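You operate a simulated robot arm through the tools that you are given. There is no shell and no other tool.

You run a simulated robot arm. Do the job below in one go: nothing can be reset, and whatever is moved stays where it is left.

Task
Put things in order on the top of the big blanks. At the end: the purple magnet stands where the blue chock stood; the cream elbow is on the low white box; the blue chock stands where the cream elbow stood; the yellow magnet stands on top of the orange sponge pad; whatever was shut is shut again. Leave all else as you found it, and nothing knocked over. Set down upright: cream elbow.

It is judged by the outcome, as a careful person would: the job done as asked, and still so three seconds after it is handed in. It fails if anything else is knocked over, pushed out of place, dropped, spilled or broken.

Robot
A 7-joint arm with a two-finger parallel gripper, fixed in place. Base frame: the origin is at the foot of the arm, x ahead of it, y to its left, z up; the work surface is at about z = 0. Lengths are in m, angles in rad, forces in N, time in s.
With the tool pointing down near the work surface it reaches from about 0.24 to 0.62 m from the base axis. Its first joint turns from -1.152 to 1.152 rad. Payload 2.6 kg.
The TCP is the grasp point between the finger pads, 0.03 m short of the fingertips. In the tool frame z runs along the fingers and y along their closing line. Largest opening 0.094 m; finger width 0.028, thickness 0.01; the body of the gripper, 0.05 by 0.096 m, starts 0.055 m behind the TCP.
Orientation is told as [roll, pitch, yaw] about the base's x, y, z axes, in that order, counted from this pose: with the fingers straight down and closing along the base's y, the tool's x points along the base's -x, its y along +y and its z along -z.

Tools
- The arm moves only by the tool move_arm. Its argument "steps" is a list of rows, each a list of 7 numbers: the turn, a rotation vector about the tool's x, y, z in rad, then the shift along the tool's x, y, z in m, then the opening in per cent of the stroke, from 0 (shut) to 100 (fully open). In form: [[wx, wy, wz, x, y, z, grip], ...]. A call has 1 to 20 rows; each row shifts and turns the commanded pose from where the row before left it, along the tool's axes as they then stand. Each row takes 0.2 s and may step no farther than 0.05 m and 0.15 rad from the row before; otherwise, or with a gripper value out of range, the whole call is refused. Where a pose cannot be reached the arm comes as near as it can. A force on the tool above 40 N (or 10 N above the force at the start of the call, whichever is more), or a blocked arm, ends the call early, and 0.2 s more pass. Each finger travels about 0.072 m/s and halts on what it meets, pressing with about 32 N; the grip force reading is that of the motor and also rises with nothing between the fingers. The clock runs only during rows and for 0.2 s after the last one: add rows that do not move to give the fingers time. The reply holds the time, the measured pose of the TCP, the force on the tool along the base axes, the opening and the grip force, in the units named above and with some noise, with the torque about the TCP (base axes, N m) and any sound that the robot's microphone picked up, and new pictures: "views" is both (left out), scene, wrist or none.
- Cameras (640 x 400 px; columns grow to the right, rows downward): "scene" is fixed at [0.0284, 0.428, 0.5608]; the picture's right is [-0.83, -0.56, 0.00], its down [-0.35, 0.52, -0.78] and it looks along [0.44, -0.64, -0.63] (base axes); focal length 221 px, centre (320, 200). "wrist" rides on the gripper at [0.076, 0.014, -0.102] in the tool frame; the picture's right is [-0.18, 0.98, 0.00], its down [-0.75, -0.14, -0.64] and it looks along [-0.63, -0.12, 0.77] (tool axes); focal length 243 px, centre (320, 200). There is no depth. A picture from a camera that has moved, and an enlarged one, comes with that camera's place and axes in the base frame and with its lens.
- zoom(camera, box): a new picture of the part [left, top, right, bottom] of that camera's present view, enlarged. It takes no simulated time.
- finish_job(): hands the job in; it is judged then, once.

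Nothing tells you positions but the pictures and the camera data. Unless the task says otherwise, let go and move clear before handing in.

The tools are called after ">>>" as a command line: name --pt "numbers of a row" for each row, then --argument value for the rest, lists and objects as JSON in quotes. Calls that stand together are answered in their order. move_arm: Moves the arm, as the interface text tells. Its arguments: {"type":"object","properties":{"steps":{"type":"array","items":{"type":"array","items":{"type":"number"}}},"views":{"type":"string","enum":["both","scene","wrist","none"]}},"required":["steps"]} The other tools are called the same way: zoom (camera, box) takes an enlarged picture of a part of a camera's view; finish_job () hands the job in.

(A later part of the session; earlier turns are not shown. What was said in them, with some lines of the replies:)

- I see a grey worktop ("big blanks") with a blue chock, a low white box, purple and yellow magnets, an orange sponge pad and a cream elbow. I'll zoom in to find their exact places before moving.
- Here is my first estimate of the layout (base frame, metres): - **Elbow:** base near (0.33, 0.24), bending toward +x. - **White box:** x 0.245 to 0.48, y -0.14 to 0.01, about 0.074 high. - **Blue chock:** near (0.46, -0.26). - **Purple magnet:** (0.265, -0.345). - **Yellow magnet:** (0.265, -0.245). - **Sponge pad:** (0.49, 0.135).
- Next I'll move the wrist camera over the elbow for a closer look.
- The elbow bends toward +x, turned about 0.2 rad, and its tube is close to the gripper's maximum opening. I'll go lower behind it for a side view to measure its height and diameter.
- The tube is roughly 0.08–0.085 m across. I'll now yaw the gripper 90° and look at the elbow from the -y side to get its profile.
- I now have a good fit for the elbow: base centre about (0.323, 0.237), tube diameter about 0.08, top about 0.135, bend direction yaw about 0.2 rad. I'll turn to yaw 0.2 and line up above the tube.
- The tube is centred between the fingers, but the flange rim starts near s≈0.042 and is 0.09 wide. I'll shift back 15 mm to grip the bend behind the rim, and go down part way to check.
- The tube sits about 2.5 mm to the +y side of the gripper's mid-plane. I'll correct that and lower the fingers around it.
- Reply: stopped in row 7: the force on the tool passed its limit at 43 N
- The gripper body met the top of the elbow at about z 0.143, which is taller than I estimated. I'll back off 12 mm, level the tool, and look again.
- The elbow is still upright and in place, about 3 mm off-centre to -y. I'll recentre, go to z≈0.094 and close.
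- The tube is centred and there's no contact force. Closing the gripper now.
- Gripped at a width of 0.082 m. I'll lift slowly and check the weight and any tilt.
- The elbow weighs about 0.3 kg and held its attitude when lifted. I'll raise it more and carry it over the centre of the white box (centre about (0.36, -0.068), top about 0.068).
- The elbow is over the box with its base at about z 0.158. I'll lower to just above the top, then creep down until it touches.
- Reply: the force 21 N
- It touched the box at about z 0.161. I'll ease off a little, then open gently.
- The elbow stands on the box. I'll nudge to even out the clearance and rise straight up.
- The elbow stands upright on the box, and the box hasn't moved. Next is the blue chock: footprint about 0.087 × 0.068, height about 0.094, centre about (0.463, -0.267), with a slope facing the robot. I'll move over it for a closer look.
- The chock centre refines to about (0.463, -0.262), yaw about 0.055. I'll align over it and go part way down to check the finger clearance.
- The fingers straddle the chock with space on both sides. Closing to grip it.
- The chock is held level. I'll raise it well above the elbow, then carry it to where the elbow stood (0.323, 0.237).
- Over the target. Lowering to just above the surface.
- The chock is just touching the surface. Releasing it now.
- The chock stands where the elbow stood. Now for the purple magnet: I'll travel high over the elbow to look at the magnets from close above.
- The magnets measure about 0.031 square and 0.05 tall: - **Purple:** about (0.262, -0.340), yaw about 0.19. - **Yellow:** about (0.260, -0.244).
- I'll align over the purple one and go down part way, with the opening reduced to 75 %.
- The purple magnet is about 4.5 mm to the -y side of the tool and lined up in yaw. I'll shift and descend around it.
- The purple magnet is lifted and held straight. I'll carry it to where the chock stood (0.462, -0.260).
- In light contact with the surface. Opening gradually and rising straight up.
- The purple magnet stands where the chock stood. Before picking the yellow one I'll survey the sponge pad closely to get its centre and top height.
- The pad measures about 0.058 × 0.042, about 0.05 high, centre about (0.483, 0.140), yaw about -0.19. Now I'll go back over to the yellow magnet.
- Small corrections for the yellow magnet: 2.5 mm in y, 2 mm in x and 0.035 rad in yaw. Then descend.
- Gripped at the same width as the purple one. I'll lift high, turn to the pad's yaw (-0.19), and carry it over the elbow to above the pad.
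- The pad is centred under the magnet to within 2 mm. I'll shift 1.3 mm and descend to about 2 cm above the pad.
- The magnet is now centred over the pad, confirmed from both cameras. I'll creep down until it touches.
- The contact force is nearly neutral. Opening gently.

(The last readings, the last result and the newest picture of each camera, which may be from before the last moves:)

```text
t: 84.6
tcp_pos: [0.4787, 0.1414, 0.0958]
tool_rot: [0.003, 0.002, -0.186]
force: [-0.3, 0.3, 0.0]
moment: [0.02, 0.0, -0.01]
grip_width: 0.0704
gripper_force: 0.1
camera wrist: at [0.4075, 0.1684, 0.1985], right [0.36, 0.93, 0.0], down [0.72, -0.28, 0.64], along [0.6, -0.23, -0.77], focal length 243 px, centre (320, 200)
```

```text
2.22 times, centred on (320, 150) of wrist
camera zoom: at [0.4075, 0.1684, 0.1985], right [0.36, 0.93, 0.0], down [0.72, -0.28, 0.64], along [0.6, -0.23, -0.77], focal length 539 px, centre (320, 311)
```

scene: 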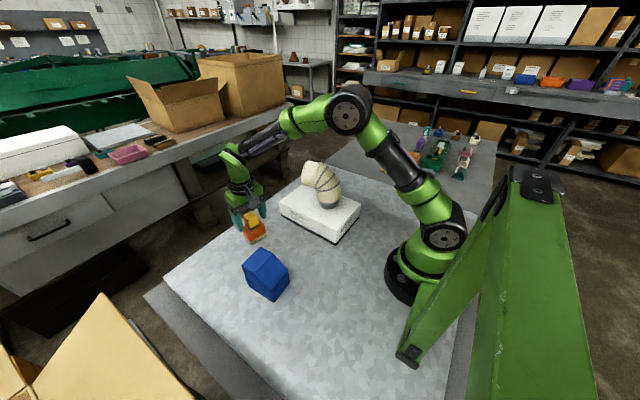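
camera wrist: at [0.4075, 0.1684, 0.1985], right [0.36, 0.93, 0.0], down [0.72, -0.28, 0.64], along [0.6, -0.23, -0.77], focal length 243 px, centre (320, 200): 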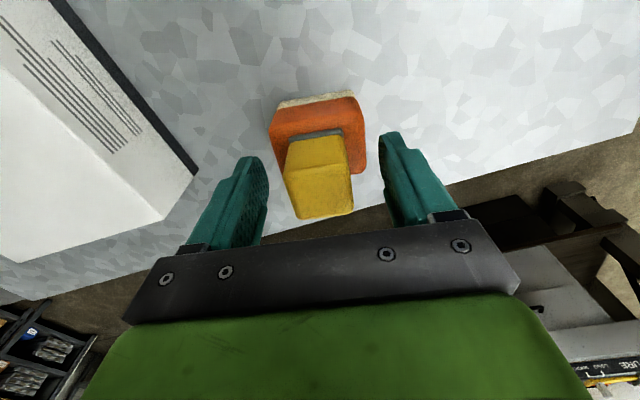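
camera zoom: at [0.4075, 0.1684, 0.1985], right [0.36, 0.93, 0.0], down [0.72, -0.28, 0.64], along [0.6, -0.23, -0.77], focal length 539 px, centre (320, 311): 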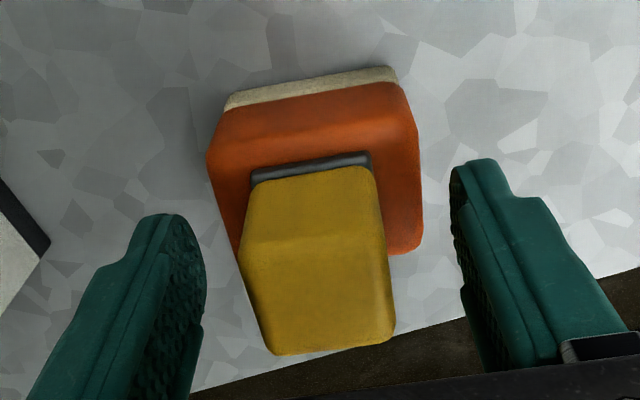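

The magnet stands on the pad. Rising straight up and checking from above.

>>> move_arm --pt "0 0 0 0 0 -0.02 75" --pt "0 0 0 0 0 -0.03 75" --pt "0 0 0 0 0 -0.04 75" --pt "0 0 0 0 0 -0.04 75" --pt "0 0 0 0 0 -0.04 75" --pt "0 0 0 0 0 0 75"

>>> zoom --camera "scene" --box '[225, 190, 285, 250]'

>>> zoom --camera "wrist" --box '[260, 20, 380, 130]'

```text
t: 86.0
tcp_pos: [0.4796, 0.1399, 0.2657]
tool_rot: [0.001, 0.004, -0.187]
force: [-0.2, -1.1, -0.5]
moment: [-0.01, 0.02, 0.0]
grip_width: 0.0707
gripper_force: 0.0
camera wrist: at [0.4091, 0.1673, 0.3688], right [0.36, 0.93, 0.0], down [0.72, -0.28, 0.64], along [0.6, -0.23, -0.77], focal length 243 px, centre (320, 200)
```

scene: 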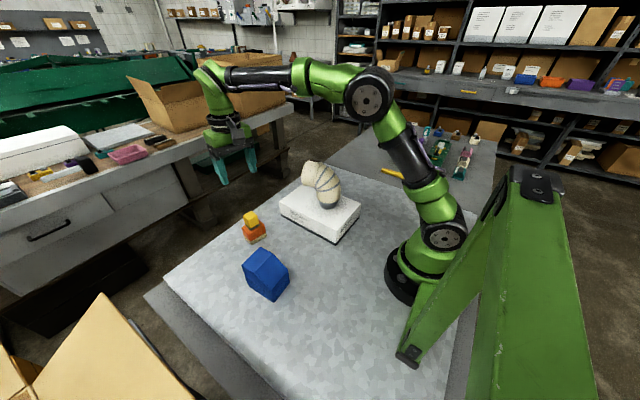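
wrist: 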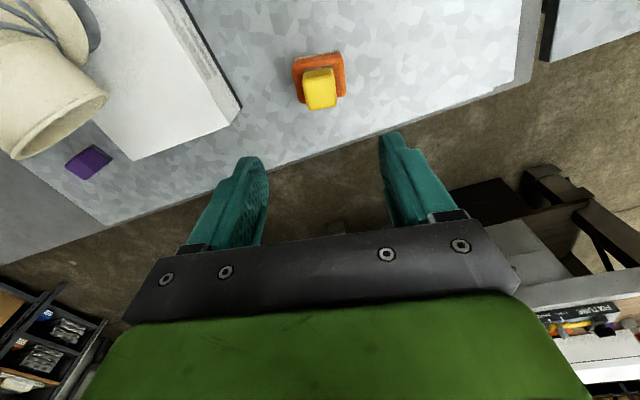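

```text
6.67 times, centred on (255, 220) of scene
camera zoom: at [0.0284, 0.428, 0.5608], right [-0.83, -0.56, 0.0], down [-0.35, 0.52, -0.78], along [0.44, -0.64, -0.63], focal length 1475 px, centre (753, 67)
```

zoom: 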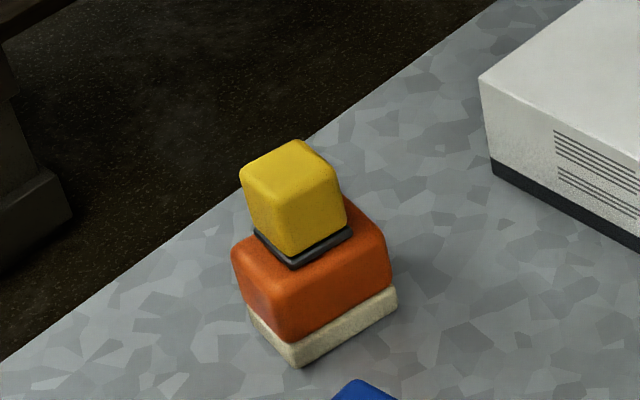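

```text
3.64 times, centred on (320, 75) of wrist
camera zoom: at [0.4091, 0.1673, 0.3688], right [0.36, 0.93, 0.0], down [0.72, -0.28, 0.64], along [0.6, -0.23, -0.77], focal length 882 px, centre (320, 654)
```

zoom: 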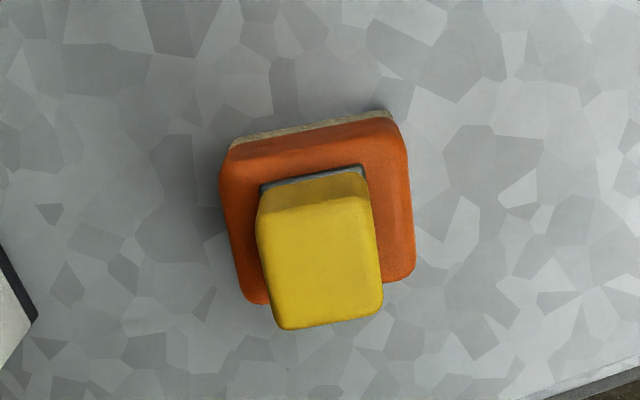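

The magnet is centred on the pad with no overhang. I'll move the arm clear, back toward its starting pose, and check everything once more.

>>> move_arm --pt "0 0 0 0 0 -0.044 75" --pt "0 0 0 0 0 -0.044 75" --pt "0 0 0 0 0 -0.044 75" --pt "0 0 0 0.0155 -0.0372 0 75" --pt "0 0 0 0.0155 -0.0372 0 75" --pt "0 0 0 0.0155 -0.0372 0 100" --pt "0 0 0 0.0155 -0.0372 0 100" --pt "0 0 0 0.0155 -0.0372 0 100" --pt "0 0 0 0.0155 -0.0372 0 100" --pt "0 0 0 0.0155 -0.0372 0 100" --pt "0 0 -0.1 0 0 0 100" --pt "0 0 -0.087 0 0 0 100" --pt "0 0 0 0 0 0 100"

>>> zoom --camera "scene" --box '[210, 150, 410, 310]'

>>> zoom --camera "wrist" --box '[120, 0, 600, 200]'

```text
t: 88.8
tcp_pos: [0.3181, -0.097, 0.3907]
tool_rot: [0.005, 0.005, 0.002]
force: [0.1, -0.2, -0.3]
moment: [-0.03, 0.0, 0.03]
grip_width: 0.094
gripper_force: 0.0
out of reach, approached as far as the arm can: row 3
camera wrist: at [0.2427, -0.0838, 0.4936], right [0.18, 0.98, 0.0], down [0.76, -0.14, 0.64], along [0.63, -0.11, -0.77], focal length 243 px, centre (320, 200)
```

scene: 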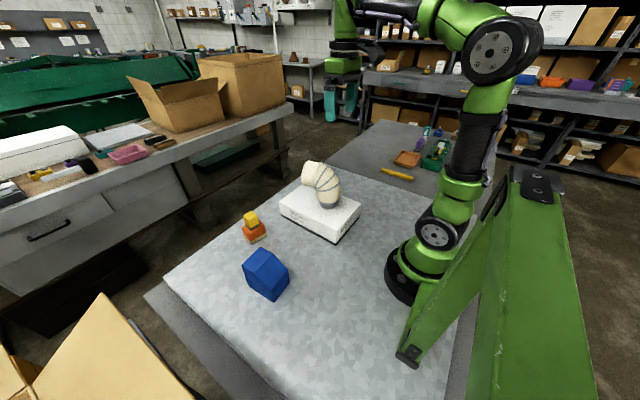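
wrist: 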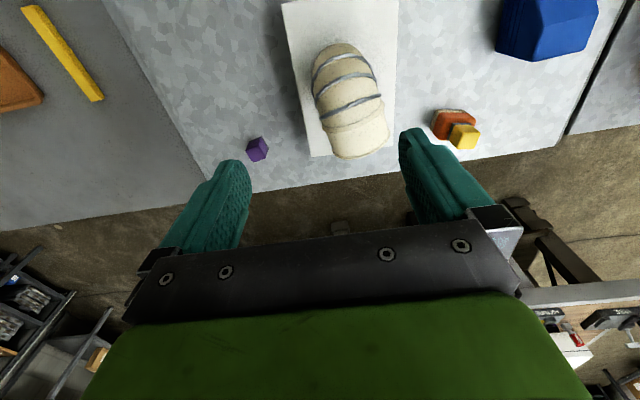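

```text
2.50 times, centred on (310, 230) of scene
camera zoom: at [0.0284, 0.428, 0.5608], right [-0.83, -0.56, 0.0], down [-0.35, 0.52, -0.78], along [0.44, -0.64, -0.63], focal length 553 px, centre (345, 125)
```

zoom: 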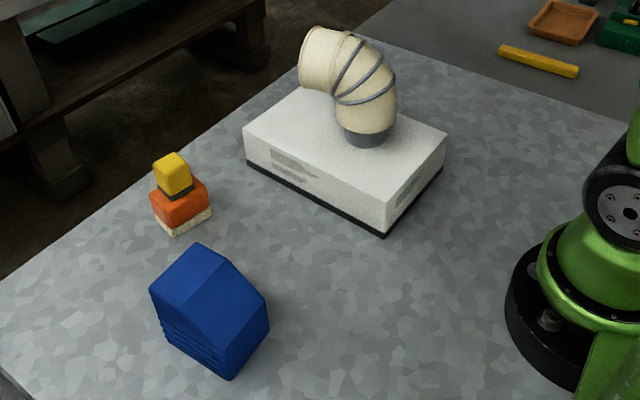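

```text
1.33 times, centred on (360, 100) of wrist
camera zoom: at [0.2427, -0.0838, 0.4936], right [0.18, 0.98, 0.0], down [0.76, -0.14, 0.64], along [0.63, -0.11, -0.77], focal length 324 px, centre (267, 333)
```

zoom: 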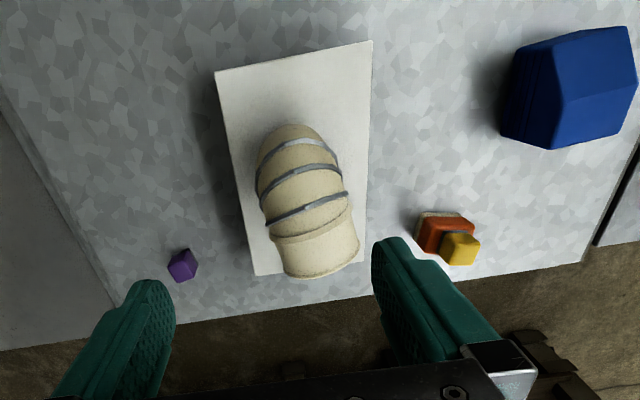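

>>> zoom --camera "wrist" --box '[220, 110, 300, 180]'

>>> zoom --camera "wrist" --box '[410, 80, 510, 170]'

>>> zoom --camera "scene" --box '[270, 150, 380, 250]'

```text
5.71 times, centred on (260, 145) of wrist
camera zoom: at [0.2427, -0.0838, 0.4936], right [0.18, 0.98, 0.0], down [0.76, -0.14, 0.64], along [0.63, -0.11, -0.77], focal length 1386 px, centre (663, 514)
```

zoom: 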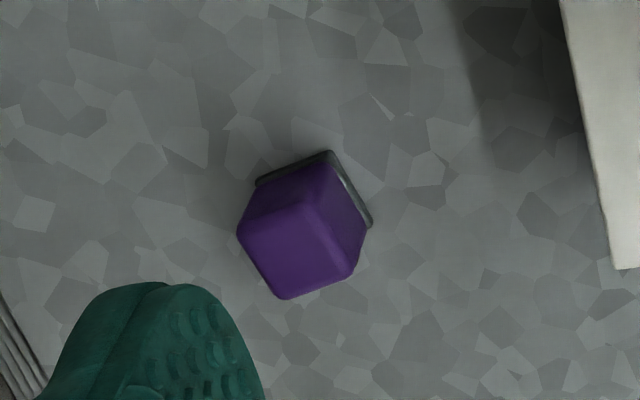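

```text
4.44 times, centred on (460, 125) of wrist
camera zoom: at [0.2427, -0.0838, 0.4936], right [0.18, 0.98, 0.0], down [0.76, -0.14, 0.64], along [0.63, -0.11, -0.77], focal length 1078 px, centre (-302, 533)
```

zoom: 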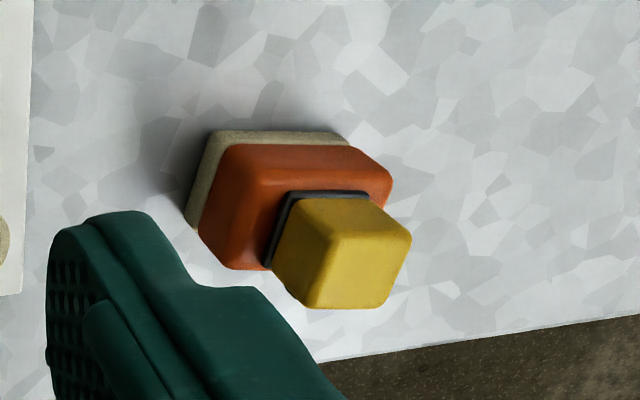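

```text
4.00 times, centred on (325, 200) of scene
camera zoom: at [0.0284, 0.428, 0.5608], right [-0.83, -0.56, 0.0], down [-0.35, 0.52, -0.78], along [0.44, -0.64, -0.63], focal length 885 px, centre (300, 200)
```

zoom: 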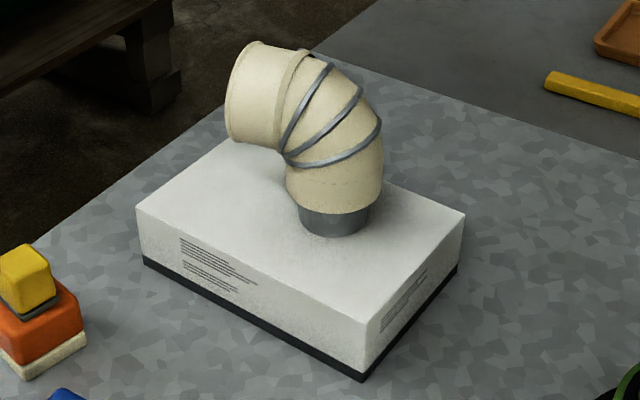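

Everything is in place and steady:
- The cream elbow stands upright on the white box.
- The blue chock stands at the elbow's old spot.
- The purple magnet stands at the chock's old spot.
- The yellow magnet stands on the orange pad.

Nothing else has moved, nothing was opened, and the arm is clear, so I'm handing the job in.

>>> finish_job

```text
The job is handed in.
```

The job is handed in, and all four objects are where you asked. I don't have the judge's verdict.

- **Cream elbow:** stands upright on the low white box. The box itself did not move.
- **Blue chock:** stands where the elbow stood, within about 5 mm by my camera estimates.
- **Purple magnet:** stands where the chock stood.
- **Yellow magnet:** stands centred on top of the orange sponge pad, with no overhang.

While I was lowering onto the elbow to grip it, the gripper body pressed on its top and stopped at 43 N. The elbow stayed upright and didn't visibly shift, so I backed off and gripped it higher.

I opened nothing during the job, so there was nothing to shut again. Nothing was knocked over, and the arm was clear with the gripper open when I handed in.
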